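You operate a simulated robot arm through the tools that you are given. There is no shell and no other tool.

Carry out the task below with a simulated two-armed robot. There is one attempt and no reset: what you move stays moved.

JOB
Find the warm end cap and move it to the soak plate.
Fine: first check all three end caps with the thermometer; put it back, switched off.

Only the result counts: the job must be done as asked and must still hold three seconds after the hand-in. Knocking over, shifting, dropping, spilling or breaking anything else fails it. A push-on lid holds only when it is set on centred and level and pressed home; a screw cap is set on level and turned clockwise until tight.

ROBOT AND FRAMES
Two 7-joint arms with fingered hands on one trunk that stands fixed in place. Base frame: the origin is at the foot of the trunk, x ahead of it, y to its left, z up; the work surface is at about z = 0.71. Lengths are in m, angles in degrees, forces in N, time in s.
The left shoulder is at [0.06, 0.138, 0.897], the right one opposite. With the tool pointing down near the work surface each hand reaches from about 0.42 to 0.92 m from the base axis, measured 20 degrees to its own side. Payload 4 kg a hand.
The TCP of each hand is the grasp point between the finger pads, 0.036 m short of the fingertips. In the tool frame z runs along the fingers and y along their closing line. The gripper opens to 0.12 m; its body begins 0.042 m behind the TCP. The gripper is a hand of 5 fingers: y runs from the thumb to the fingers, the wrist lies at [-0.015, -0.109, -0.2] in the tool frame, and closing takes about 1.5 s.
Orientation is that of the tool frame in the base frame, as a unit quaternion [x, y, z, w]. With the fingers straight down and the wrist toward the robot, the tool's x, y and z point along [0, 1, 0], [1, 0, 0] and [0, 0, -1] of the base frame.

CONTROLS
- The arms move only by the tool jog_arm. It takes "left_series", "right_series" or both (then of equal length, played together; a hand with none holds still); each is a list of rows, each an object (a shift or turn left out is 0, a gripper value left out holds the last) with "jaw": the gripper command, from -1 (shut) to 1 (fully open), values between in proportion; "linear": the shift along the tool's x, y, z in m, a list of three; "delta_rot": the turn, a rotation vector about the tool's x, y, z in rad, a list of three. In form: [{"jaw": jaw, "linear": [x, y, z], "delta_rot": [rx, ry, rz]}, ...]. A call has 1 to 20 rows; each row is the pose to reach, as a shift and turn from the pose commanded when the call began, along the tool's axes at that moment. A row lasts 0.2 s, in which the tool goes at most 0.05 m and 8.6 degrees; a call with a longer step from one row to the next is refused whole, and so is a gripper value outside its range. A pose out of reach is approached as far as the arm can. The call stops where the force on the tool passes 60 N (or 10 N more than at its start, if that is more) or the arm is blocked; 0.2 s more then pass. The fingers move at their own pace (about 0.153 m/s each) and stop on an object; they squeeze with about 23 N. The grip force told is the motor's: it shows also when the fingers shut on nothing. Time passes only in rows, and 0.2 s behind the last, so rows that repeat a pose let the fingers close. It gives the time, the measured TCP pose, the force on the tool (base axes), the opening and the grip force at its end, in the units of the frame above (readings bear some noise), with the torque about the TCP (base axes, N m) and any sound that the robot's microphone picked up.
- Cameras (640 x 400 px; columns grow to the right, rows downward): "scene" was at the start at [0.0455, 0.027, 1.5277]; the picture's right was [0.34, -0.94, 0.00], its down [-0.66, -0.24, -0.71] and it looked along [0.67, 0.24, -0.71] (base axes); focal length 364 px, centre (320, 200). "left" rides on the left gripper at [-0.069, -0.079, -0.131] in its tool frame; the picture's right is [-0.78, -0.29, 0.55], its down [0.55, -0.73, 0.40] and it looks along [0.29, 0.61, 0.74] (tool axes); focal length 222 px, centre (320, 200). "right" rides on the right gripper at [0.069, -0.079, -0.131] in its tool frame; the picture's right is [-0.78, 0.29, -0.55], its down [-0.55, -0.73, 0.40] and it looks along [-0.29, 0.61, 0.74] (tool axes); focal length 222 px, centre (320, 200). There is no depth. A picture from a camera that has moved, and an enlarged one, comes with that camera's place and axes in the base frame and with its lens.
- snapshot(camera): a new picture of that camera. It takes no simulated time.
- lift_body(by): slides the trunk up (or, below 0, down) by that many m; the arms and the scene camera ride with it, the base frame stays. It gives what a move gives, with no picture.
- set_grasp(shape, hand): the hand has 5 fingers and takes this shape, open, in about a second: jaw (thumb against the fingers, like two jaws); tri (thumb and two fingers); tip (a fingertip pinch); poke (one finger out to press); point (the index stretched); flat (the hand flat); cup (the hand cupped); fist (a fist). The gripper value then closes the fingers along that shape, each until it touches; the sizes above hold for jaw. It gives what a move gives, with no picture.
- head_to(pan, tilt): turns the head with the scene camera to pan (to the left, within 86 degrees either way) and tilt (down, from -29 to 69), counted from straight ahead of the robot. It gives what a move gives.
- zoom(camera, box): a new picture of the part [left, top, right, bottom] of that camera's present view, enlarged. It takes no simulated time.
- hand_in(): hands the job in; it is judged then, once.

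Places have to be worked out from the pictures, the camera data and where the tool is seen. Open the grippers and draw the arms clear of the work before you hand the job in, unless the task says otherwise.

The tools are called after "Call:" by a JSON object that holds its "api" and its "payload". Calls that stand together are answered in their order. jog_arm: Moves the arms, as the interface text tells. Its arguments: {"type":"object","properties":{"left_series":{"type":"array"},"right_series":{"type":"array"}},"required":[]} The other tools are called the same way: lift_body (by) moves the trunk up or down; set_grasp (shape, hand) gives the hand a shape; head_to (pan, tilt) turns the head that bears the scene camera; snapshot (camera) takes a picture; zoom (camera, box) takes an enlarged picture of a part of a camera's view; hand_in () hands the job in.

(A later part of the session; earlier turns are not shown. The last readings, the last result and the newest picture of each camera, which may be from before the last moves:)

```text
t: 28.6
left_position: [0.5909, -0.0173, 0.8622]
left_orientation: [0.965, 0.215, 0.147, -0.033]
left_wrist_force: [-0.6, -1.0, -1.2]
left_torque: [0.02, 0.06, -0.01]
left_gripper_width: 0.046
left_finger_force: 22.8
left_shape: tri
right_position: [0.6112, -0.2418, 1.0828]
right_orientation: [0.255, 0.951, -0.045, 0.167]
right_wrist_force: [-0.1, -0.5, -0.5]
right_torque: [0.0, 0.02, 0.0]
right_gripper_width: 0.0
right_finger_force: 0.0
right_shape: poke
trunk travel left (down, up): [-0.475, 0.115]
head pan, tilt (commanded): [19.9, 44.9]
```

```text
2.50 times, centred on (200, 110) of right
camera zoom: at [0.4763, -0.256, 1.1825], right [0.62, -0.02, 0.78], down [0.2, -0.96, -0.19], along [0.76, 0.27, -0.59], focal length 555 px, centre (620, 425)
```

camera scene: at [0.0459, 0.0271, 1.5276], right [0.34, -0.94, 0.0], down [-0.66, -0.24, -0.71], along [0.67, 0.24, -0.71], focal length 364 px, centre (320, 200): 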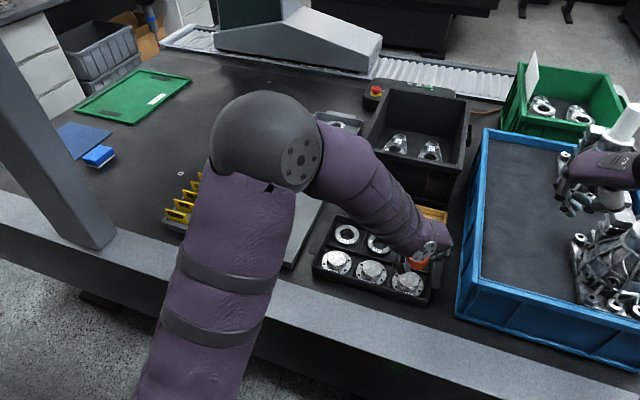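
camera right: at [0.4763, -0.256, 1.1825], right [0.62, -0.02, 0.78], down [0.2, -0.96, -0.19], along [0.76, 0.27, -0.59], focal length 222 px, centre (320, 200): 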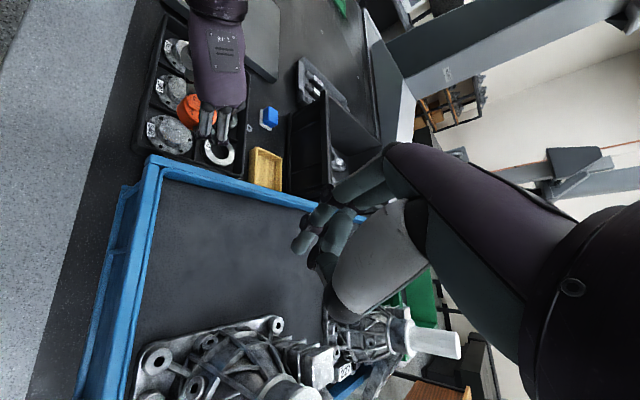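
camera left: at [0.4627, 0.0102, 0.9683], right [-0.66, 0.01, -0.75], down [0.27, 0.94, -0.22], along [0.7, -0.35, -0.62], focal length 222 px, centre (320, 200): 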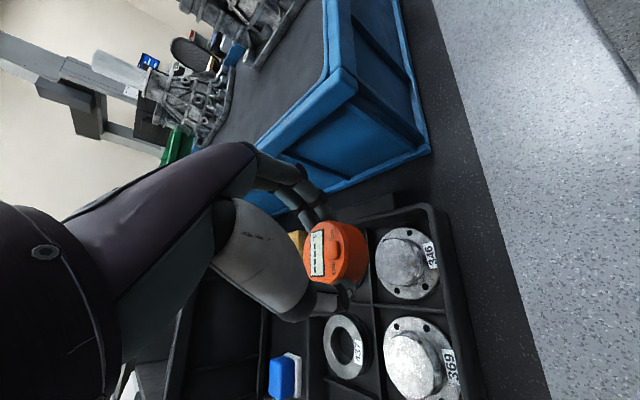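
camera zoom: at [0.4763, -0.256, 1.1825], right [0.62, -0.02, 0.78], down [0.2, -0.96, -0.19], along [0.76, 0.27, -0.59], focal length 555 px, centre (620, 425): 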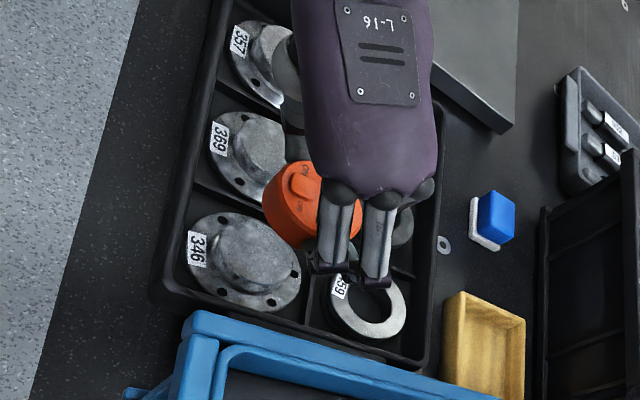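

Hub 346 triangulates to about (0.598, -0.011) with its top at z≈0.734, and the puck is centred over it. I'll descend 5.5 cm, leaving about 2 cm.

Call:
{"api": "jog_arm", "payload": {"left_series": [{"linear": [-0.0054, 0, 0.0175]}, {"linear": [-0.0108, 0, 0.035]}, {"linear": [-0.01625, 0, 0.0525]}, {"linear": [-0.01625, 0, 0.0525]}]}}

Call:
{"api": "zoom", "payload": {"camera": "left", "box": [250, 170, 470, 350]}}

Call:
{"api": "zoom", "payload": {"camera": "scene", "box": [370, 230, 450, 300]}}

Call:
{"api": "zoom", "payload": {"camera": "right", "box": [130, 60, 270, 190]}}

```text
t: 29.6
left_position: [0.5919, -0.0174, 0.8084]
left_orientation: [0.965, 0.214, 0.146, -0.033]
left_wrist_force: [0.4, -0.5, -1.1]
left_torque: [-0.02, 0.03, -0.03]
left_gripper_width: 0.0458
left_finger_force: 23.3
left_shape: tri
right_position: [0.6115, -0.2409, 1.084]
right_orientation: [0.255, 0.951, -0.045, 0.169]
right_wrist_force: [-0.2, 0.4, -0.4]
right_torque: [-0.01, -0.01, -0.01]
right_gripper_width: 0.0001
right_finger_force: 0.1
right_shape: poke
trunk travel left (down, up): [-0.475, 0.115]
head pan, tilt (commanded): [19.9, 44.9]
```

```text
2.22 times, centred on (360, 260) of left
camera zoom: at [0.4625, 0.0099, 0.9131], right [-0.66, 0.01, -0.75], down [0.27, 0.94, -0.22], along [0.7, -0.35, -0.62], focal length 494 px, centre (231, 67)
```

zoom: 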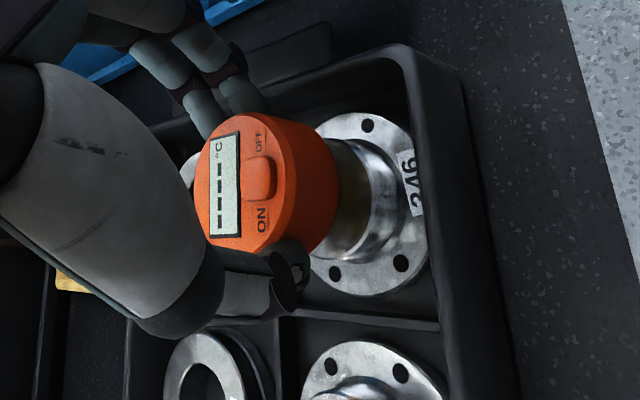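

```text
5.71 times, centred on (410, 265) of scene
camera zoom: at [0.0455, 0.027, 1.5277], right [0.34, -0.94, 0.0], down [-0.66, -0.24, -0.71], along [0.67, 0.24, -0.71], focal length 2078 px, centre (-194, -171)
```

zoom: 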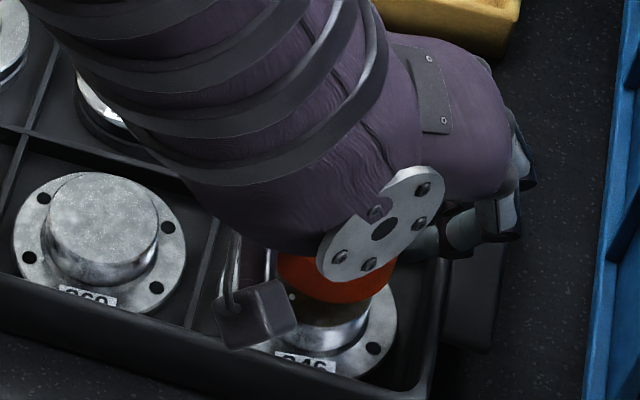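

```text
3.08 times, centred on (200, 125) of right
camera zoom: at [0.4759, -0.2562, 1.1827], right [0.62, -0.02, 0.78], down [0.2, -0.96, -0.19], along [0.76, 0.27, -0.59], focal length 684 px, centre (689, 431)
```

zoom: 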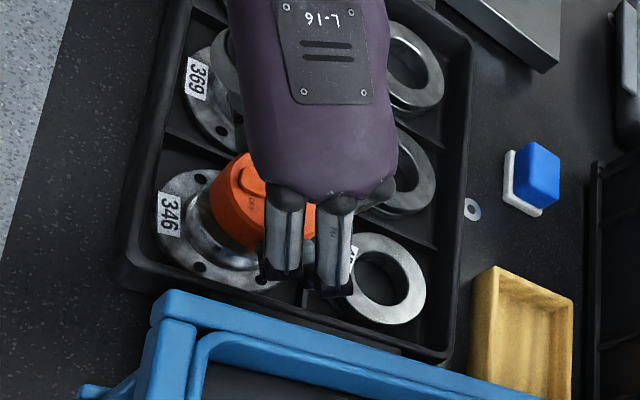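

The puck is directly over hub 346, still showing dashes. I'll descend 1.8 cm, then creep to contact.

Call:
{"api": "jog_arm", "payload": {"left_series": [{"linear": [-0.0018, 0, 0.0057]}, {"linear": [-0.0035, 0, 0.0115]}, {"linear": [-0.0053, 0, 0.0172]}, {"linear": [-0.0053, 0, 0.0172]}]}}

Call:
{"api": "zoom", "payload": {"camera": "left", "box": [250, 170, 470, 350]}}

Call:
{"api": "zoom", "payload": {"camera": "scene", "box": [370, 230, 450, 300]}}

Call:
{"api": "zoom", "payload": {"camera": "right", "box": [130, 60, 270, 190]}}

```text
t: 30.6
left_position: [0.5918, -0.0172, 0.7903]
left_orientation: [0.965, 0.214, 0.146, -0.032]
left_wrist_force: [-0.4, 1.0, 3.0]
left_torque: [0.05, -0.01, 0.01]
left_gripper_width: 0.0458
left_finger_force: 22.7
left_shape: tri
right_position: [0.6111, -0.2421, 1.0838]
right_orientation: [0.254, 0.951, -0.045, 0.168]
right_wrist_force: [0.0, -0.1, 0.6]
right_torque: [0.0, 0.0, -0.03]
right_gripper_width: 0.0
right_finger_force: 0.1
right_shape: poke
trunk travel left (down, up): [-0.475, 0.115]
head pan, tilt (commanded): [19.9, 44.9]
```

```text
2.22 times, centred on (360, 260) of left
camera zoom: at [0.463, 0.0099, 0.8953], right [-0.65, 0.01, -0.76], down [0.27, 0.94, -0.22], along [0.71, -0.35, -0.62], focal length 494 px, centre (231, 67)
```

zoom: 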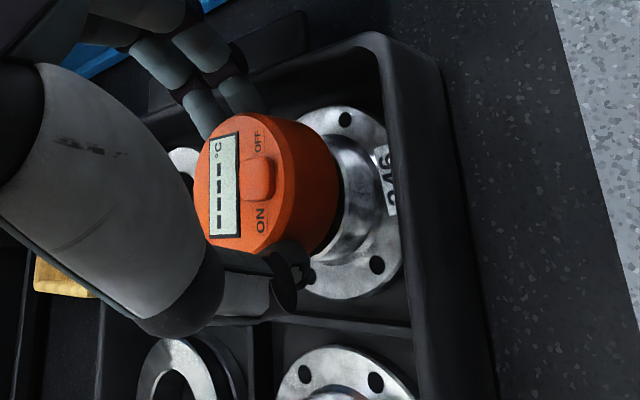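

```text
5.71 times, centred on (410, 265) of scene
camera zoom: at [0.0454, 0.0269, 1.5277], right [0.34, -0.94, 0.0], down [-0.66, -0.24, -0.71], along [0.67, 0.24, -0.71], focal length 2078 px, centre (-194, -171)
```

zoom: 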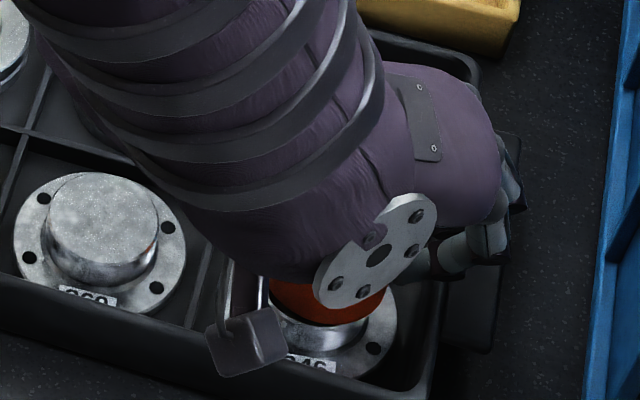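

```text
3.08 times, centred on (200, 125) of right
camera zoom: at [0.4758, -0.2562, 1.1828], right [0.62, -0.02, 0.78], down [0.2, -0.96, -0.19], along [0.76, 0.27, -0.59], focal length 684 px, centre (689, 431)
```

zoom: 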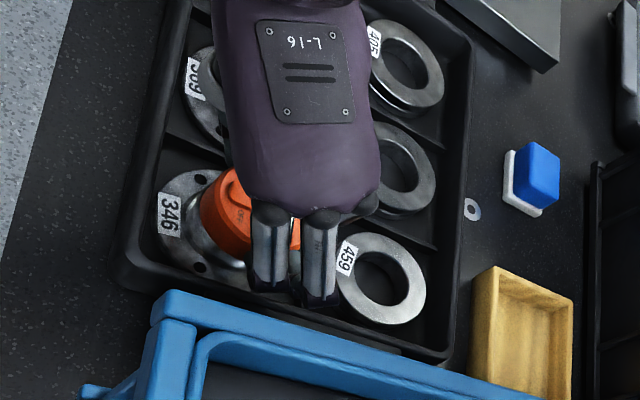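

The wrist force shows 3 N upward, so the puck is touching the hub. I'll hold there for a couple of seconds to let the reading settle.

Call:
{"api": "jog_arm", "payload": {"left_series": [{"linear": [0, 0, 0]}, {"linear": [0, 0, 0]}, {"linear": [0, 0, 0]}, {"linear": [0, 0, 0]}, {"linear": [0, 0, 0]}, {"linear": [0, 0, 0]}, {"linear": [0, 0, 0]}, {"linear": [0, 0, 0]}]}}

Call:
{"api": "zoom", "payload": {"camera": "left", "box": [300, 200, 400, 280]}}

```text
t: 32.4
left_position: [0.5914, -0.0186, 0.7901]
left_orientation: [0.965, 0.214, 0.147, -0.032]
left_wrist_force: [-0.3, -0.2, 3.8]
left_torque: [0.01, 0.0, -0.01]
left_gripper_width: 0.046
left_finger_force: 23.1
left_shape: tri
right_position: [0.6108, -0.2408, 1.0831]
right_orientation: [0.255, 0.951, -0.045, 0.168]
right_wrist_force: [0.0, -0.4, 0.0]
right_torque: [0.03, -0.02, -0.01]
right_gripper_width: 0.0003
right_finger_force: 0.0
right_shape: poke
trunk travel left (down, up): [-0.475, 0.115]
head pan, tilt (commanded): [19.9, 44.9]
```

```text
5.00 times, centred on (350, 240) of left
camera zoom: at [0.4627, 0.0099, 0.8952], right [-0.66, 0.01, -0.76], down [0.27, 0.94, -0.22], along [0.7, -0.35, -0.62], focal length 1111 px, centre (170, 0)
```

zoom: 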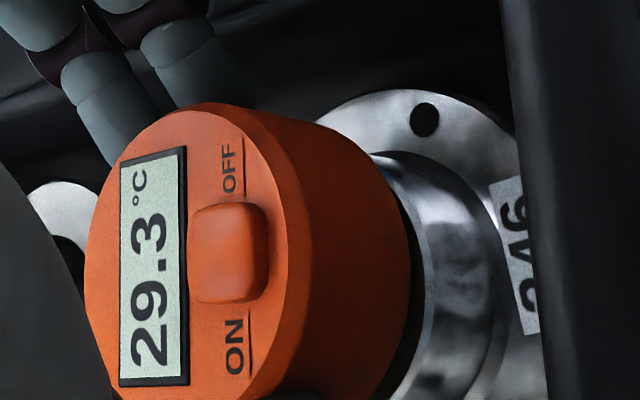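

Display reads 29.3 °C on cap 346. I'll hold a little longer to see whether it's stable.

Call:
{"api": "jog_arm", "payload": {"left_series": [{"linear": [0, 0, 0]}, {"linear": [0, 0, 0]}, {"linear": [0, 0, 0]}, {"linear": [0, 0, 0]}, {"linear": [0, 0, 0]}, {"linear": [0, 0, 0]}, {"linear": [0, 0, 0]}, {"linear": [0, 0, 0]}, {"linear": [0, 0, 0]}, {"linear": [0, 0, 0]}]}}

Call:
{"api": "zoom", "payload": {"camera": "left", "box": [300, 200, 400, 280]}}

```text
t: 34.6
left_position: [0.5906, -0.0181, 0.7903]
left_orientation: [0.965, 0.214, 0.145, -0.033]
left_wrist_force: [0.2, 0.0, 5.3]
left_torque: [0.01, -0.05, 0.01]
left_gripper_width: 0.0458
left_finger_force: 22.9
left_shape: tri
right_position: [0.6118, -0.2422, 1.086]
right_orientation: [0.255, 0.951, -0.045, 0.168]
right_wrist_force: [-0.4, 1.0, 0.4]
right_torque: [0.03, 0.0, 0.01]
right_gripper_width: 0.0
right_finger_force: 0.0
right_shape: poke
trunk travel left (down, up): [-0.475, 0.115]
head pan, tilt (commanded): [19.9, 44.9]
```

```text
5.00 times, centred on (350, 240) of left
camera zoom: at [0.4627, 0.0099, 0.8952], right [-0.66, 0.01, -0.76], down [0.27, 0.94, -0.22], along [0.7, -0.35, -0.62], focal length 1111 px, centre (170, 0)
```

zoom: 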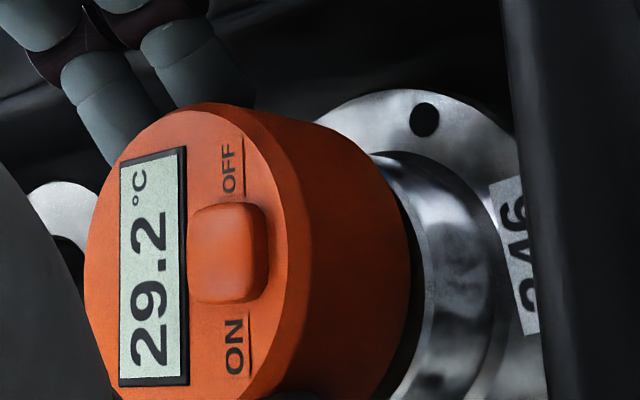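

Cap 346 reads a stable 29.2–29.3 °C. I'll lift, shift +0.0955 m in y to cap 369, and come down to just above contact.

Call:
{"api": "jog_arm", "payload": {"left_series": [{"linear": [0.0059, 0, -0.0191]}, {"linear": [0.0118, 0, -0.0382]}, {"linear": [0.025, -0.0287, -0.0341]}, {"linear": [0.0382, -0.0573, -0.0301]}, {"linear": [0.0513, -0.086, -0.026]}, {"linear": [0.0513, -0.086, -0.026]}, {"linear": [0.0463, -0.086, -0.0098]}, {"linear": [0.0413, -0.086, 0.0065]}, {"linear": [0.0413, -0.086, 0.0065]}]}}

Call:
{"api": "zoom", "payload": {"camera": "left", "box": [250, 170, 470, 350]}}

Call:
{"api": "zoom", "payload": {"camera": "scene", "box": [330, 220, 430, 300]}}

Call:
{"api": "zoom", "payload": {"camera": "right", "box": [110, 0, 270, 190]}}

```text
t: 36.6
left_position: [0.5929, 0.0779, 0.7954]
left_orientation: [0.965, 0.214, 0.146, -0.032]
left_wrist_force: [-0.3, 0.2, -1.1]
left_torque: [-0.01, -0.03, 0.02]
left_gripper_width: 0.0458
left_finger_force: 22.8
left_shape: tri
right_position: [0.6113, -0.2413, 1.0835]
right_orientation: [0.255, 0.951, -0.045, 0.168]
right_wrist_force: [0.1, 0.1, 0.5]
right_torque: [0.01, 0.0, -0.01]
right_gripper_width: 0.0001
right_finger_force: 0.1
right_shape: poke
trunk travel left (down, up): [-0.475, 0.115]
head pan, tilt (commanded): [19.9, 44.9]
```

```text
2.22 times, centred on (360, 260) of left
camera zoom: at [0.4647, 0.1055, 0.9005], right [-0.66, 0.01, -0.76], down [0.27, 0.94, -0.22], along [0.7, -0.35, -0.62], focal length 494 px, centre (231, 67)
```

zoom: 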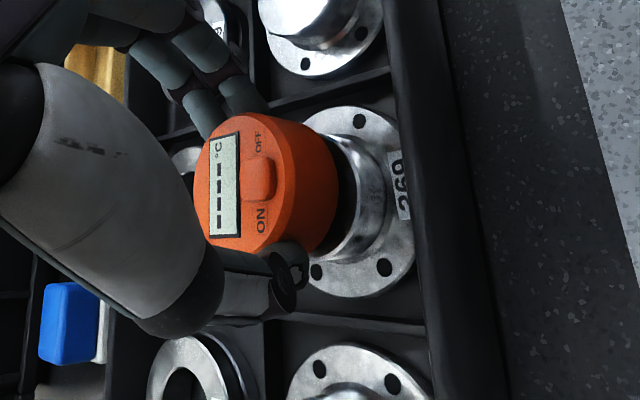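

```text
5.00 times, centred on (380, 260) of scene
camera zoom: at [0.0455, 0.027, 1.5277], right [0.34, -0.94, 0.0], down [-0.66, -0.24, -0.71], along [0.67, 0.24, -0.71], focal length 1819 px, centre (20, -100)
```

zoom: 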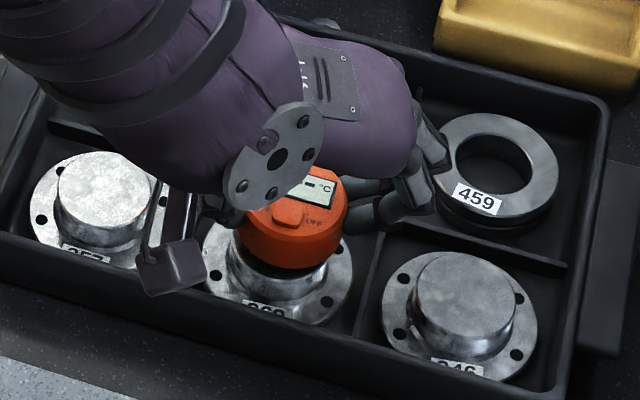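

```text
2.11 times, centred on (190, 95) of right
camera zoom: at [0.4759, -0.2561, 1.1827], right [0.62, -0.02, 0.78], down [0.2, -0.96, -0.19], along [0.76, 0.27, -0.59], focal length 468 px, centre (594, 421)
```

zoom: 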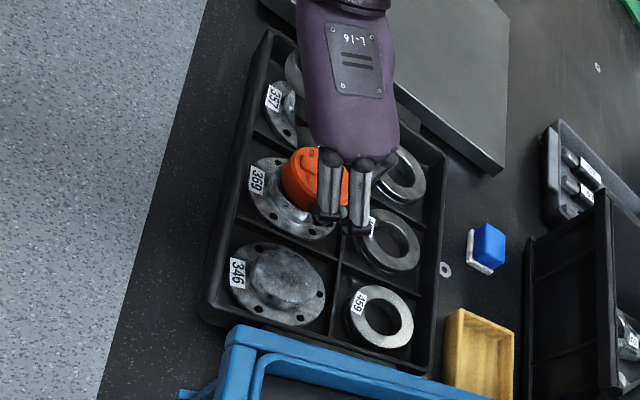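

The puck is over hub 369, about 5 mm above it. I'll lower onto it and hold for about 2 s.

Call:
{"api": "jog_arm", "payload": {"left_series": [{"linear": [-0.0008, 0, 0.0026]}, {"linear": [-0.0016, 0, 0.0052]}, {"linear": [-0.0016, 0, 0.0052]}, {"linear": [-0.0016, 0, 0.0052]}, {"linear": [-0.0016, 0, 0.0052]}, {"linear": [-0.0016, 0, 0.0052]}, {"linear": [-0.0016, 0, 0.0052]}, {"linear": [-0.0016, 0, 0.0052]}, {"linear": [-0.0016, 0, 0.0052]}, {"linear": [-0.0016, 0, 0.0052]}, {"linear": [-0.0016, 0, 0.0052]}, {"linear": [-0.0016, 0, 0.0052]}]}}

Call:
{"api": "zoom", "payload": {"camera": "left", "box": [300, 200, 400, 280]}}

```text
t: 39.2
left_position: [0.5937, 0.0778, 0.7906]
left_orientation: [0.965, 0.214, 0.146, -0.032]
left_wrist_force: [-0.6, 0.2, -0.1]
left_torque: [-0.01, 0.03, 0.01]
left_gripper_width: 0.0457
left_finger_force: 23.0
left_shape: tri
right_position: [0.6112, -0.2413, 1.0827]
right_orientation: [0.255, 0.951, -0.046, 0.167]
right_wrist_force: [-0.5, 0.3, 0.2]
right_torque: [-0.01, 0.0, -0.01]
right_gripper_width: 0.0003
right_finger_force: 0.0
right_shape: poke
trunk travel left (down, up): [-0.475, 0.115]
head pan, tilt (commanded): [19.9, 44.9]
```

```text
5.00 times, centred on (350, 240) of left
camera zoom: at [0.4645, 0.1057, 0.8956], right [-0.66, 0.01, -0.75], down [0.27, 0.94, -0.22], along [0.7, -0.35, -0.62], focal length 1111 px, centre (170, 0)
```

zoom: 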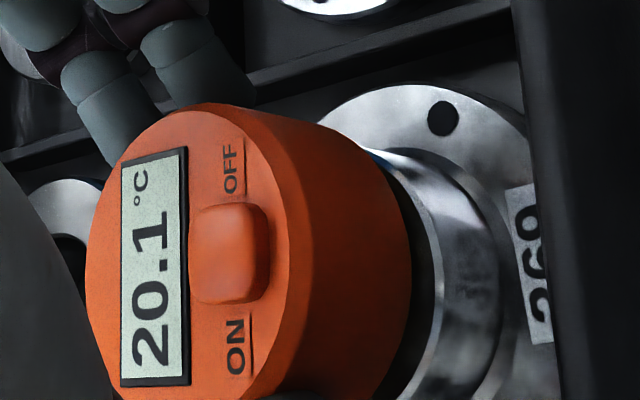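

It reads 20.1 °C, but contact is light. I'll press 1.5 mm more and hold to confirm the reading.

Call:
{"api": "jog_arm", "payload": {"left_series": [{"linear": [-0.0004, 0, 0.0014]}, {"linear": [-0.0004, 0, 0.0014]}, {"linear": [-0.0004, 0, 0.0014]}, {"linear": [-0.0004, 0, 0.0014]}, {"linear": [-0.0004, 0, 0.0014]}, {"linear": [-0.0004, 0, 0.0014]}, {"linear": [-0.0004, 0, 0.0014]}, {"linear": [-0.0004, 0, 0.0014]}, {"linear": [-0.0004, 0, 0.0014]}, {"linear": [-0.0004, 0, 0.0014]}]}}

Call:
{"api": "zoom", "payload": {"camera": "left", "box": [300, 200, 400, 280]}}

```text
t: 41.4
left_position: [0.5927, 0.0774, 0.789]
left_orientation: [0.965, 0.215, 0.147, -0.033]
left_wrist_force: [-0.7, 0.2, 9.6]
left_torque: [0.08, -0.08, 0.05]
left_gripper_width: 0.0462
left_finger_force: 23.4
left_shape: tri
right_position: [0.6105, -0.2417, 1.0828]
right_orientation: [0.256, 0.951, -0.044, 0.167]
right_wrist_force: [-0.2, 0.7, 0.3]
right_torque: [0.01, 0.0, -0.01]
right_gripper_width: 0.0001
right_finger_force: 0.0
right_shape: poke
trunk travel left (down, up): [-0.475, 0.115]
head pan, tilt (commanded): [19.9, 44.9]
```

```text
5.00 times, centred on (350, 240) of left
camera zoom: at [0.4643, 0.1053, 0.8945], right [-0.65, 0.01, -0.76], down [0.27, 0.94, -0.22], along [0.71, -0.35, -0.62], focal length 1111 px, centre (170, 0)
```

zoom: 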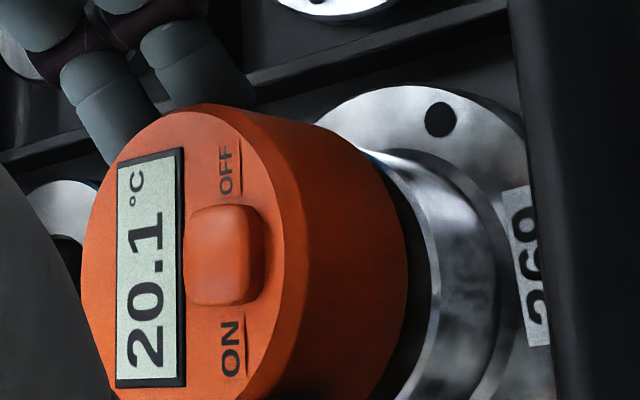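

Cap 369 reads a stable 20.1 °C. Now I'll move on to cap 357, lowering gently to a light contact and holding.

Call:
{"api": "jog_arm", "payload": {"left_series": [{"linear": [0.0059, 0, -0.0191]}, {"linear": [0.0118, 0, -0.0382]}, {"linear": [0.025, -0.0287, -0.0341]}, {"linear": [0.0382, -0.0573, -0.0301]}, {"linear": [0.0513, -0.086, -0.026]}, {"linear": [0.0513, -0.086, -0.026]}, {"linear": [0.0463, -0.086, -0.0098]}, {"linear": [0.0413, -0.086, 0.0065]}, {"linear": [0.0413, -0.086, 0.0065]}]}}

Call:
{"api": "zoom", "payload": {"camera": "left", "box": [250, 170, 470, 350]}}

Call:
{"api": "zoom", "payload": {"camera": "scene", "box": [310, 220, 410, 300]}}

```text
t: 43.4
left_position: [0.595, 0.1748, 0.7946]
left_orientation: [0.965, 0.214, 0.146, -0.032]
left_wrist_force: [-0.3, -0.8, -0.8]
left_torque: [0.02, -0.01, 0.0]
left_gripper_width: 0.046
left_finger_force: 23.1
left_shape: tri
right_position: [0.6107, -0.2428, 1.0844]
right_orientation: [0.255, 0.951, -0.045, 0.169]
right_wrist_force: [-0.5, 0.4, 0.0]
right_torque: [-0.01, 0.0, -0.02]
right_gripper_width: 0.0002
right_finger_force: 0.2
right_shape: poke
trunk travel left (down, up): [-0.475, 0.115]
head pan, tilt (commanded): [19.9, 44.9]
```

```text
2.22 times, centred on (360, 260) of left
camera zoom: at [0.4657, 0.2008, 0.8999], right [-0.66, 0.02, -0.76], down [0.27, 0.94, -0.22], along [0.7, -0.35, -0.62], focal length 494 px, centre (231, 67)
```

zoom: 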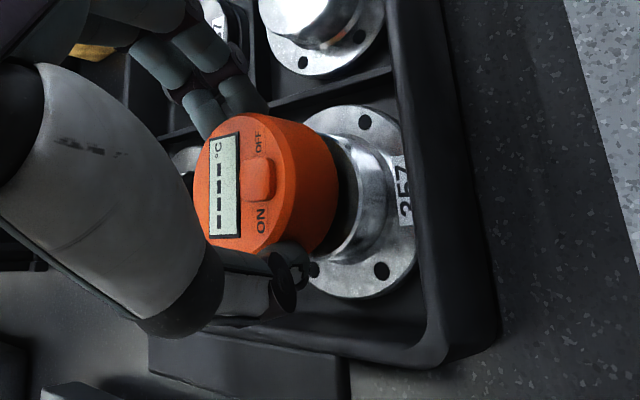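

```text
5.00 times, centred on (360, 260) of scene
camera zoom: at [0.0455, 0.027, 1.5277], right [0.34, -0.94, 0.0], down [-0.66, -0.24, -0.71], along [0.67, 0.24, -0.71], focal length 1819 px, centre (120, -100)
```

zoom: 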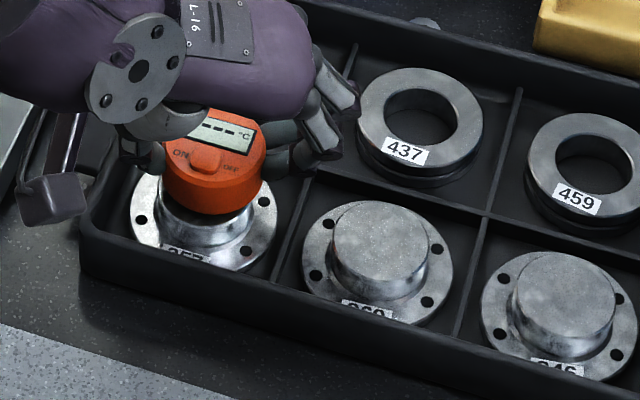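

The puck is over hub 357, slightly forward. I'll shift back 3 mm, lower to contact and hold.

Call:
{"api": "jog_arm", "payload": {"left_series": [{"linear": [-0.002, -0.0007, 0.0015]}, {"linear": [-0.0039, -0.0013, 0.0035]}, {"linear": [-0.0039, -0.0013, 0.0035]}, {"linear": [-0.0039, -0.0013, 0.0035]}, {"linear": [-0.0039, -0.0013, 0.0035]}, {"linear": [-0.0039, -0.0013, 0.0035]}, {"linear": [-0.0039, -0.0013, 0.0035]}, {"linear": [-0.0039, -0.0013, 0.0035]}, {"linear": [-0.0039, -0.0013, 0.0035]}, {"linear": [-0.0039, -0.0013, 0.0035]}, {"linear": [-0.0039, -0.0013, 0.0035]}]}}

Call:
{"api": "zoom", "payload": {"camera": "left", "box": [300, 200, 400, 280]}}

```text
t: 45.8
left_position: [0.5911, 0.1732, 0.7912]
left_orientation: [0.965, 0.214, 0.145, -0.032]
left_wrist_force: [0.5, 0.6, 0.0]
left_torque: [0.04, 0.03, 0.01]
left_gripper_width: 0.0459
left_finger_force: 23.7
left_shape: tri
right_position: [0.6127, -0.2421, 1.0839]
right_orientation: [0.255, 0.951, -0.045, 0.168]
right_wrist_force: [0.1, -0.6, -0.5]
right_torque: [0.02, 0.02, 0.02]
right_gripper_width: 0.0001
right_finger_force: 0.3
right_shape: poke
trunk travel left (down, up): [-0.475, 0.115]
head pan, tilt (commanded): [19.9, 44.9]
```

```text
5.00 times, centred on (350, 240) of left
camera zoom: at [0.4624, 0.2007, 0.8955], right [-0.66, 0.01, -0.75], down [0.27, 0.94, -0.22], along [0.7, -0.35, -0.62], focal length 1111 px, centre (170, 0)
```

zoom: 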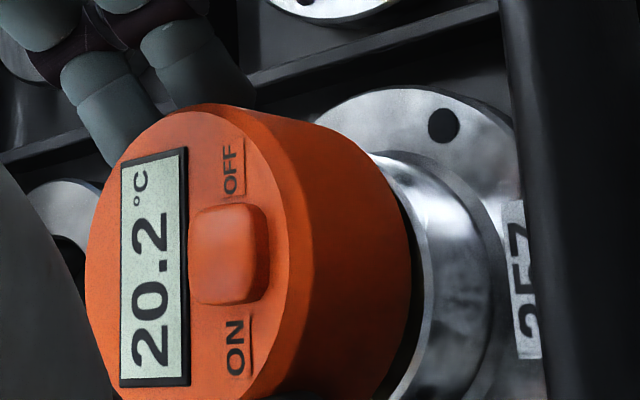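

Cap 357 reads 20.2 °C, so the warm cap is 346 at 29.3 °C against about 20 °C for the others. Next I'll lift and carry the thermometer back above its yellow tray.

Call:
{"api": "jog_arm", "payload": {"left_series": [{"linear": [0.0104, 0, -0.0334]}, {"linear": [0.0207, 0, -0.0668]}, {"linear": [0.037, 0.0386, -0.0617]}, {"linear": [0.0532, 0.0773, -0.0567]}, {"linear": [0.0695, 0.1159, -0.0516]}, {"linear": [0.0857, 0.1545, -0.0466]}, {"linear": [0.102, 0.1931, -0.0415]}, {"linear": [0.1183, 0.2318, -0.0365]}, {"linear": [0.1345, 0.2704, -0.0314]}, {"linear": [0.1345, 0.2704, -0.0314]}]}}

Call:
{"api": "zoom", "payload": {"camera": "left", "box": [220, 150, 440, 330]}}

Call:
{"api": "zoom", "payload": {"camera": "scene", "box": [395, 180, 455, 240]}}

Call:
{"api": "zoom", "payload": {"camera": "right", "box": [200, 60, 340, 220]}}

```text
t: 48.0
left_position: [0.8135, -0.0225, 0.8596]
left_orientation: [0.965, 0.214, 0.146, -0.032]
left_wrist_force: [-0.6, 0.1, -1.5]
left_torque: [0.02, 0.02, -0.03]
left_gripper_width: 0.0459
left_finger_force: 22.9
left_shape: tri
right_position: [0.6116, -0.2411, 1.0827]
right_orientation: [0.255, 0.951, -0.045, 0.168]
right_wrist_force: [-0.1, 0.4, 1.2]
right_torque: [0.01, -0.01, -0.03]
right_gripper_width: 0.0003
right_finger_force: 0.1
right_shape: poke
trunk travel left (down, up): [-0.475, 0.115]
head pan, tilt (commanded): [19.9, 44.9]
```

```text
2.22 times, centred on (330, 240) of left
camera zoom: at [0.6848, 0.0058, 0.9657], right [-0.66, 0.02, -0.75], down [0.27, 0.94, -0.22], along [0.7, -0.35, -0.62], focal length 494 px, centre (298, 111)
```

zoom: 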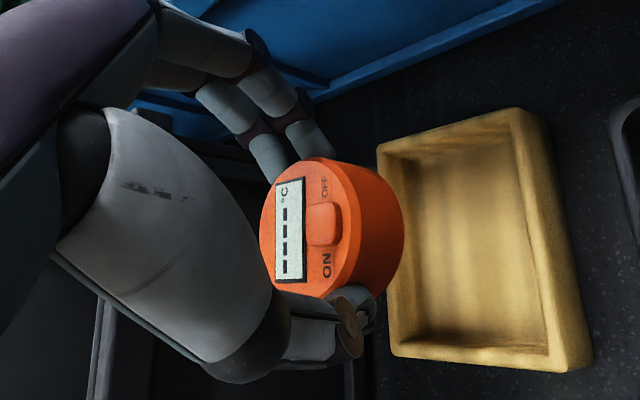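

```text
6.67 times, centred on (425, 210) of scene
camera zoom: at [0.0453, 0.0273, 1.5277], right [0.34, -0.94, 0.0], down [-0.66, -0.24, -0.71], along [0.67, 0.24, -0.71], focal length 2425 px, centre (-380, 133)
```

zoom: 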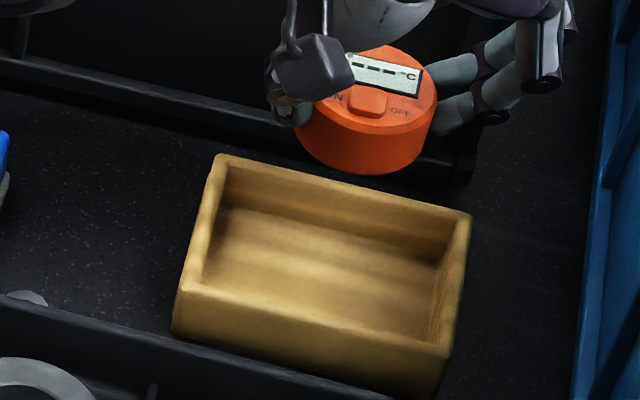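

```text
2.50 times, centred on (270, 140) of right
camera zoom: at [0.4758, -0.2558, 1.1828], right [0.62, -0.02, 0.78], down [0.2, -0.96, -0.19], along [0.76, 0.27, -0.59], focal length 555 px, centre (445, 350)
```

zoom: 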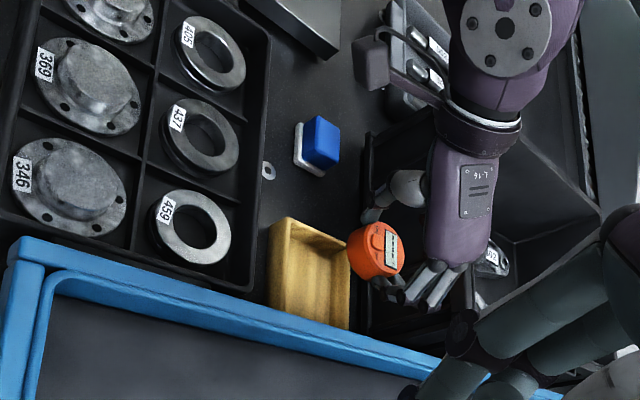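

The yellow tray hasn't moved and the puck is over it in the same pose as when picked. I'll descend to about 2.5 mm above its resting height.

Call:
{"api": "jog_arm", "payload": {"left_series": [{"linear": [-0.0069, 0, 0.0223]}, {"linear": [-0.0139, 0, 0.0447]}, {"linear": [-0.0208, 0, 0.067]}, {"linear": [-0.0245, 0, 0.079]}, {"linear": [-0.0277, 0, 0.0893]}, {"linear": [-0.0277, 0, 0.0893]}]}}

Call:
{"api": "zoom", "payload": {"camera": "left", "box": [220, 150, 440, 330]}}

Call:
{"api": "zoom", "payload": {"camera": "scene", "box": [395, 180, 455, 240]}}

```text
t: 49.4
left_position: [0.8139, -0.0216, 0.7656]
left_orientation: [0.965, 0.214, 0.146, -0.032]
left_wrist_force: [-0.2, -0.3, -1.0]
left_torque: [-0.02, 0.05, 0.01]
left_gripper_width: 0.0459
left_finger_force: 22.9
left_shape: tri
right_position: [0.6116, -0.242, 1.083]
right_orientation: [0.255, 0.951, -0.045, 0.168]
right_wrist_force: [-0.4, -0.2, 0.1]
right_torque: [-0.01, 0.03, 0.03]
right_gripper_width: 0.0
right_finger_force: 0.0
right_shape: poke
trunk travel left (down, up): [-0.475, 0.115]
head pan, tilt (commanded): [19.9, 44.9]
```

```text
2.22 times, centred on (330, 240) of left
camera zoom: at [0.6853, 0.0068, 0.8715], right [-0.66, 0.02, -0.76], down [0.27, 0.94, -0.22], along [0.7, -0.35, -0.62], focal length 494 px, centre (298, 111)
```

zoom: 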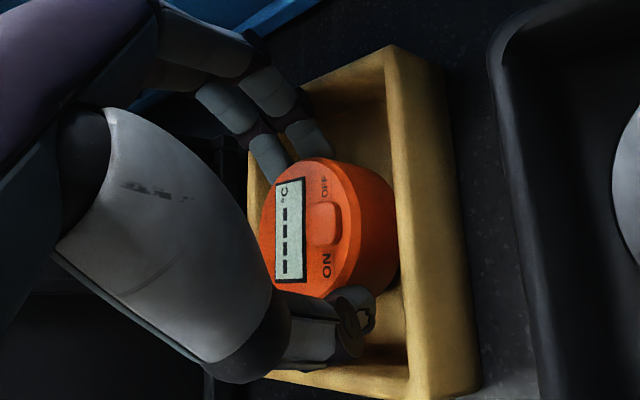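

```text
6.67 times, centred on (425, 210) of scene
camera zoom: at [0.0456, 0.0269, 1.5277], right [0.34, -0.94, 0.0], down [-0.66, -0.24, -0.71], along [0.67, 0.24, -0.71], focal length 2425 px, centre (-380, 133)
```

zoom: 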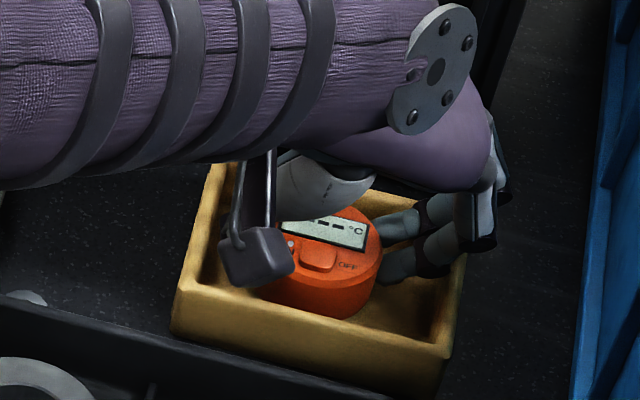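

There's no contact yet. I'll lower 2.5 mm to seat it and check the force before releasing.

Call:
{"api": "jog_arm", "payload": {"left_series": [{"linear": [-0.0004, 0, 0.0012]}, {"linear": [-0.0007, 0, 0.0024]}, {"linear": [-0.0007, 0, 0.0024]}]}}

```text
t: 50.2
left_position: [0.814, -0.0208, 0.7651]
left_orientation: [0.965, 0.214, 0.146, -0.033]
left_wrist_force: [0.1, 0.1, -0.2]
left_torque: [-0.04, -0.03, -0.03]
left_gripper_width: 0.0458
left_finger_force: 23.4
left_shape: tri
right_position: [0.6105, -0.2421, 1.0839]
right_orientation: [0.255, 0.951, -0.045, 0.168]
right_wrist_force: [0.4, 0.1, 0.3]
right_torque: [-0.01, 0.01, -0.01]
right_gripper_width: 0.0001
right_finger_force: 0.1
right_shape: poke
trunk travel left (down, up): [-0.475, 0.115]
head pan, tilt (commanded): [19.9, 44.9]
```

The force has fallen from -1.0 to -0.2 N, about at contact. I'll lower another 1.5 mm to be sure it's resting.

Call:
{"api": "jog_arm", "payload": {"left_series": [{"linear": [-0.0002, 0, 0.0007]}, {"linear": [-0.0004, 0, 0.0014]}, {"linear": [-0.0004, 0, 0.0014]}]}}

```text
t: 51.0
left_position: [0.8129, -0.0209, 0.7623]
left_orientation: [0.965, 0.214, 0.146, -0.032]
left_wrist_force: [0.6, -0.7, -0.1]
left_torque: [0.01, 0.03, -0.01]
left_gripper_width: 0.046
left_finger_force: 23.5
left_shape: tri
right_position: [0.612, -0.2427, 1.0831]
right_orientation: [0.255, 0.951, -0.045, 0.168]
right_wrist_force: [1.0, -0.1, 0.2]
right_torque: [0.0, 0.0, -0.01]
right_gripper_width: 0.0
right_finger_force: 0.1
right_shape: poke
trunk travel left (down, up): [-0.475, 0.115]
head pan, tilt (commanded): [19.9, 44.9]
```

The reading is still ambiguous within noise. I'll lower one more millimetre.

Call:
{"api": "jog_arm", "payload": {"left_series": [{"linear": [-0.0003, 0, 0.001]}, {"linear": [-0.0003, 0, 0.001]}, {"linear": [-0.0003, 0, 0.001]}]}}

Call:
{"api": "zoom", "payload": {"camera": "left", "box": [220, 150, 440, 330]}}

```text
t: 51.8
left_position: [0.8142, -0.0207, 0.763]
left_orientation: [0.965, 0.214, 0.147, -0.033]
left_wrist_force: [-0.6, 0.6, 2.9]
left_torque: [0.02, 0.01, 0.02]
left_gripper_width: 0.046
left_finger_force: 22.3
left_shape: tri
right_position: [0.6105, -0.2427, 1.0828]
right_orientation: [0.254, 0.951, -0.046, 0.168]
right_wrist_force: [-0.1, 0.6, -0.3]
right_torque: [-0.03, 0.03, -0.04]
right_gripper_width: 0.0
right_finger_force: 0.1
right_shape: poke
trunk travel left (down, up): [-0.475, 0.115]
head pan, tilt (commanded): [19.9, 44.9]
```

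```text
2.22 times, centred on (330, 240) of left
camera zoom: at [0.6852, 0.0064, 0.8672], right [-0.66, 0.01, -0.76], down [0.27, 0.94, -0.22], along [0.71, -0.35, -0.62], focal length 494 px, centre (298, 111)
```

zoom: 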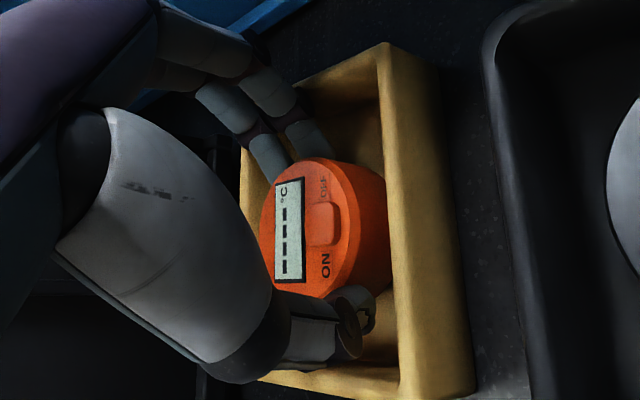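

It's now resting with 2.9 N. I'll open gradually to about 0.057 m, so the outer finger doesn't hit the tray wall.

Call:
{"api": "jog_arm", "payload": {"left_series": [{"jaw": -0.22}, {"jaw": -0.16}, {"jaw": -0.1}, {"jaw": -0.05}, {"jaw": -0.05}, {"jaw": -0.05}]}}

Call:
{"api": "zoom", "payload": {"camera": "left", "box": [220, 150, 440, 330]}}

Call:
{"api": "zoom", "payload": {"camera": "scene", "box": [395, 180, 455, 240]}}

Call:
{"api": "zoom", "payload": {"camera": "right", "box": [230, 90, 310, 160]}}

```text
t: 53.2
left_position: [0.8132, -0.0199, 0.7619]
left_orientation: [0.965, 0.214, 0.146, -0.032]
left_wrist_force: [-0.1, 0.2, 0.0]
left_torque: [0.0, -0.01, 0.01]
left_gripper_width: 0.0563
left_finger_force: 0.1
left_shape: tri
right_position: [0.6113, -0.2418, 1.083]
right_orientation: [0.255, 0.951, -0.045, 0.168]
right_wrist_force: [0.3, 0.0, -0.2]
right_torque: [0.0, 0.01, 0.01]
right_gripper_width: 0.0003
right_finger_force: 0.0
right_shape: poke
trunk travel left (down, up): [-0.475, 0.115]
head pan, tilt (commanded): [19.9, 44.9]
```

```text
2.22 times, centred on (330, 240) of left
camera zoom: at [0.6852, 0.0065, 0.8668], right [-0.66, 0.01, -0.75], down [0.27, 0.94, -0.22], along [0.7, -0.35, -0.62], focal length 494 px, centre (298, 111)
```

zoom: 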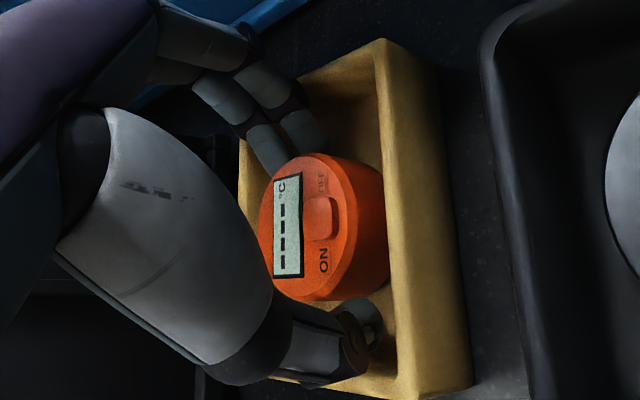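

```text
6.67 times, centred on (425, 210) of scene
camera zoom: at [0.0455, 0.027, 1.5277], right [0.34, -0.94, 0.0], down [-0.66, -0.24, -0.71], along [0.67, 0.24, -0.71], focal length 2425 px, centre (-380, 133)
```

zoom: 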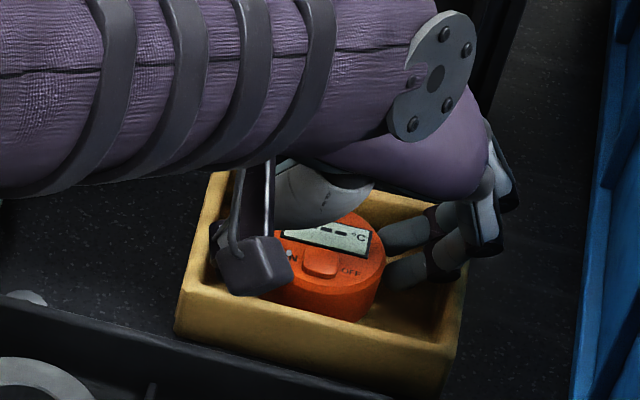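

```text
5.71 times, centred on (270, 125) of right
camera zoom: at [0.4759, -0.2561, 1.1827], right [0.62, -0.02, 0.78], down [0.2, -0.96, -0.19], along [0.76, 0.27, -0.59], focal length 1269 px, centre (606, 629)
```

zoom: 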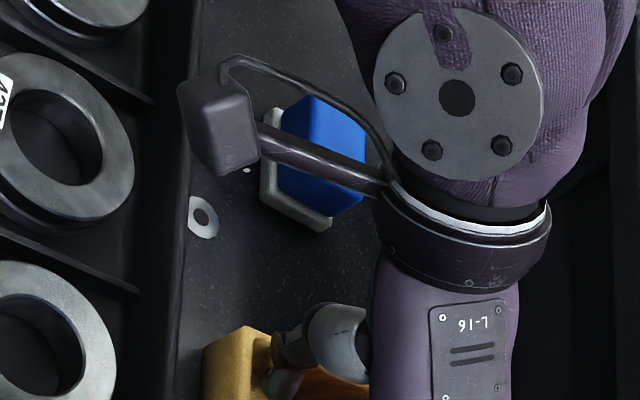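

The puck is released and upright in its tray, still on. I'll raise the left hand straight up, slowly at first, and check that nothing drags along.

Call:
{"api": "jog_arm", "payload": {"left_series": [{"linear": [0.003, 0, -0.0095]}, {"linear": [0.0059, 0, -0.0191]}, {"linear": [0.0089, 0, -0.0286]}, {"linear": [0.0177, 0, -0.0572]}, {"linear": [0.0266, 0, -0.0859]}, {"linear": [0.0266, 0, -0.0859]}]}}

Call:
{"api": "zoom", "payload": {"camera": "scene", "box": [395, 180, 455, 240]}}

Call:
{"api": "zoom", "payload": {"camera": "left", "box": [220, 150, 500, 350]}}

```text
t: 54.6
left_position: [0.8158, -0.0217, 0.8523]
left_orientation: [0.965, 0.214, 0.146, -0.033]
left_wrist_force: [-0.5, -0.8, -0.6]
left_torque: [0.0, -0.03, 0.04]
left_gripper_width: 0.0567
left_finger_force: 0.1
left_shape: tri
right_position: [0.6118, -0.2423, 1.0832]
right_orientation: [0.256, 0.951, -0.045, 0.168]
right_wrist_force: [-0.1, -0.4, -0.3]
right_torque: [0.01, 0.01, -0.02]
right_gripper_width: 0.0
right_finger_force: 0.0
right_shape: poke
trunk travel left (down, up): [-0.475, 0.115]
head pan, tilt (commanded): [19.9, 44.9]
```

```text
6.67 times, centred on (425, 210) of scene
camera zoom: at [0.0457, 0.0269, 1.5277], right [0.34, -0.94, 0.0], down [-0.66, -0.24, -0.71], along [0.67, 0.24, -0.71], focal length 2425 px, centre (-380, 133)
```

zoom: 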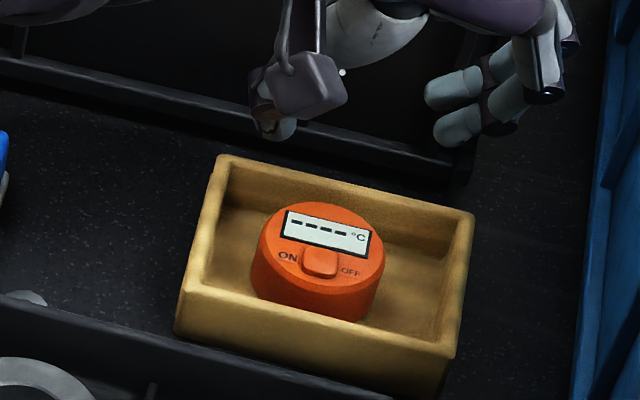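

```text
2.00 times, centred on (360, 250) of left
camera zoom: at [0.6852, 0.0061, 0.9571], right [-0.66, 0.01, -0.75], down [0.27, 0.94, -0.22], along [0.7, -0.35, -0.62], focal length 444 px, centre (240, 100)
```

zoom: 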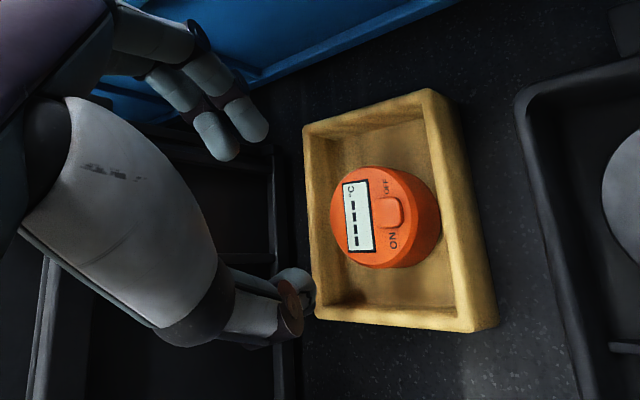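

The thermometer is back in its tray, with display dashes (still on). I'll retract the left hand up and to the left, straightening it to yaw -45° with no tilt, to clear the way for the right hand to press OFF.

Call:
{"api": "jog_arm", "payload": {"left_series": [{"linear": [0.0118, 0, -0.0382]}, {"linear": [0.0084, -0.0409, -0.0532], "delta_rot": [0.0065, -0.0371, -0.0433]}, {"linear": [0.0051, -0.0818, -0.0683], "delta_rot": [0.0131, -0.0741, -0.0865]}, {"linear": [0.0017, -0.1227, -0.0833], "delta_rot": [0.0196, -0.1112, -0.1298]}, {"linear": [-0.0017, -0.1636, -0.0984], "delta_rot": [0.0261, -0.1483, -0.1731]}, {"linear": [-0.0051, -0.2045, -0.1134], "delta_rot": [0.0326, -0.1853, -0.2163]}, {"linear": [-0.0084, -0.2454, -0.1284], "delta_rot": [0.0392, -0.2224, -0.2596]}, {"linear": [-0.0118, -0.2863, -0.1435], "delta_rot": [0.0457, -0.2594, -0.3028]}, {"linear": [-0.0152, -0.3272, -0.1585], "delta_rot": [0.0522, -0.2965, -0.3461]}, {"linear": [-0.0152, -0.3272, -0.1585], "delta_rot": [0.0522, -0.2965, -0.3461]}]}}

Call:
{"api": "snapshot", "payload": {"camera": "scene"}}

Call:
{"api": "snapshot", "payload": {"camera": "left"}}

```text
t: 56.8
left_position: [0.619, 0.2493, 0.9992]
left_orientation: [0.924, 0.382, 0.0, 0.0]
left_wrist_force: [0.6, -0.2, 0.6]
left_torque: [-0.03, 0.02, 0.03]
left_gripper_width: 0.0569
left_finger_force: 0.0
left_shape: tri
right_position: [0.6111, -0.2423, 1.0834]
right_orientation: [0.255, 0.951, -0.045, 0.167]
right_wrist_force: [0.1, 0.0, -0.6]
right_torque: [0.02, -0.01, -0.02]
right_gripper_width: 0.0
right_finger_force: 0.1
right_shape: poke
trunk travel left (down, up): [-0.475, 0.115]
head pan, tilt (commanded): [19.9, 44.9]
```

```text
taken
camera scene: at [0.0458, 0.0268, 1.5276], right [0.34, -0.94, 0.0], down [-0.66, -0.24, -0.71], along [0.67, 0.24, -0.71], focal length 364 px, centre (320, 200)
```

scene: 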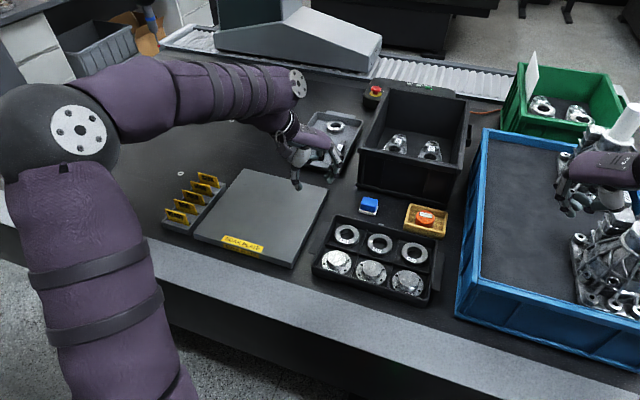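

```text
taken
camera left: at [0.5143, 0.2563, 1.1299], right [-0.76, -0.35, -0.55], down [-0.13, 0.91, -0.4], along [0.64, -0.23, -0.74], focal length 222 px, centre (320, 200)
```

left: 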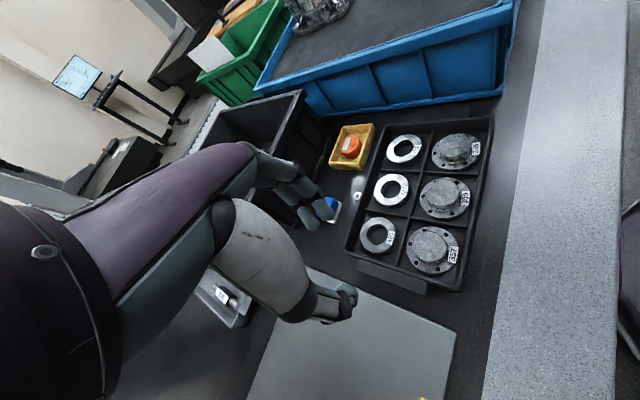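

The way is clear. The button has shifted by about (-3, +2) mm, so for the OFF side I want the right TCP at about (0.811, -0.021). I'll go there high, then descend to z≈0.825.

Call:
{"api": "jog_arm", "payload": {"right_series": [{"linear": [-0.0036, 0.0416, 0.0163]}, {"linear": [-0.0072, 0.0832, 0.0326]}, {"linear": [-0.0108, 0.1248, 0.0489]}, {"linear": [-0.0144, 0.1663, 0.0652]}, {"linear": [-0.018, 0.2079, 0.0815]}, {"linear": [-0.0216, 0.2495, 0.0978]}, {"linear": [-0.0252, 0.2911, 0.1141]}, {"linear": [-0.0115, 0.2911, 0.1517]}, {"linear": [0.0022, 0.2911, 0.1892]}, {"linear": [0.016, 0.2911, 0.2268]}, {"linear": [0.0297, 0.2911, 0.2643]}, {"linear": [0.0297, 0.2911, 0.2643]}]}}

Call:
{"api": "zoom", "payload": {"camera": "scene", "box": [395, 185, 455, 235]}}

Call:
{"api": "zoom", "payload": {"camera": "left", "box": [310, 90, 410, 180]}}

Call:
{"api": "zoom", "payload": {"camera": "right", "box": [220, 170, 360, 310]}}

```text
t: 59.4
left_position: [0.6196, 0.2498, 0.9986]
left_orientation: [0.924, 0.383, 0.001, -0.001]
left_wrist_force: [0.4, 0.1, 1.0]
left_torque: [-0.01, 0.01, 0.01]
left_gripper_width: 0.057
left_finger_force: 0.1
left_shape: tri
right_position: [0.8099, -0.0227, 0.8248]
right_orientation: [0.254, 0.951, -0.045, 0.168]
right_wrist_force: [0.8, -0.4, 0.3]
right_torque: [-0.03, 0.0, 0.01]
right_gripper_width: 0.0
right_finger_force: 0.1
right_shape: poke
trunk travel left (down, up): [-0.475, 0.115]
head pan, tilt (commanded): [19.9, 44.9]
```

```text
8.00 times, centred on (425, 210) of scene
camera zoom: at [0.0454, 0.0271, 1.5277], right [0.34, -0.94, 0.0], down [-0.66, -0.24, -0.71], along [0.67, 0.24, -0.71], focal length 2910 px, centre (-520, 120)
```

zoom: 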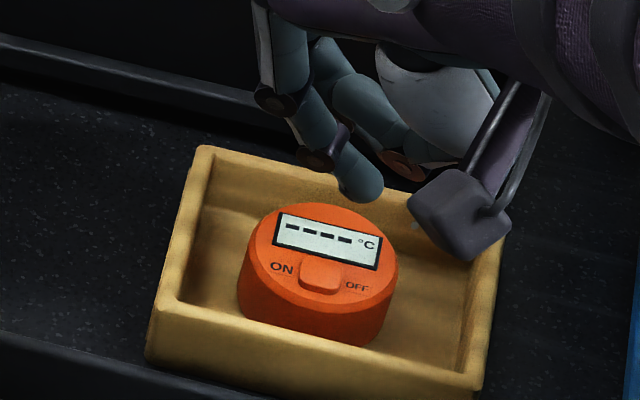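

```text
4.44 times, centred on (360, 135) of left
camera zoom: at [0.5143, 0.2565, 1.1299], right [-0.76, -0.35, -0.55], down [-0.13, 0.91, -0.4], along [0.64, -0.23, -0.74], focal length 987 px, centre (142, 489)
```

zoom: 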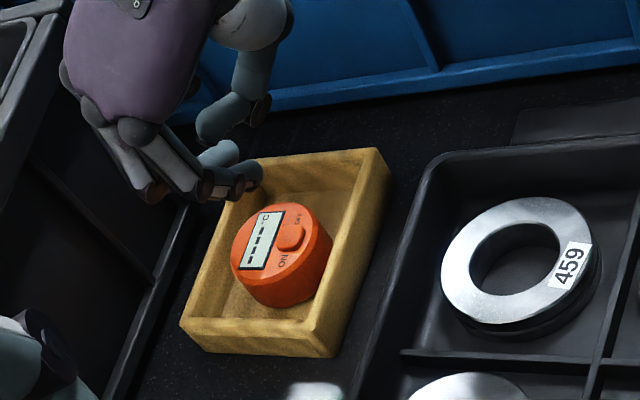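

```text
2.86 times, centred on (290, 240) of right
camera zoom: at [0.6755, -0.0362, 0.9242], right [0.62, -0.02, 0.78], down [0.2, -0.96, -0.19], along [0.76, 0.27, -0.59], focal length 635 px, centre (406, 86)
```

zoom: 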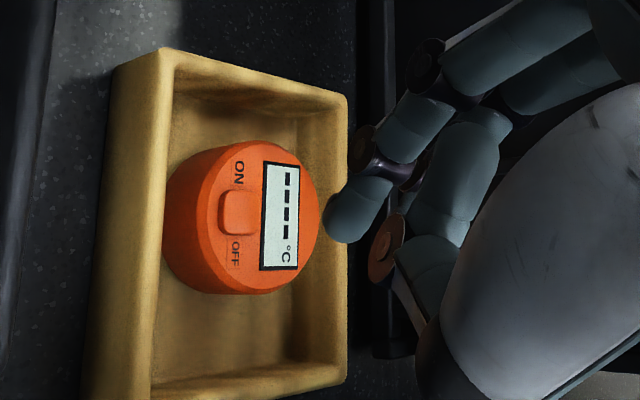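

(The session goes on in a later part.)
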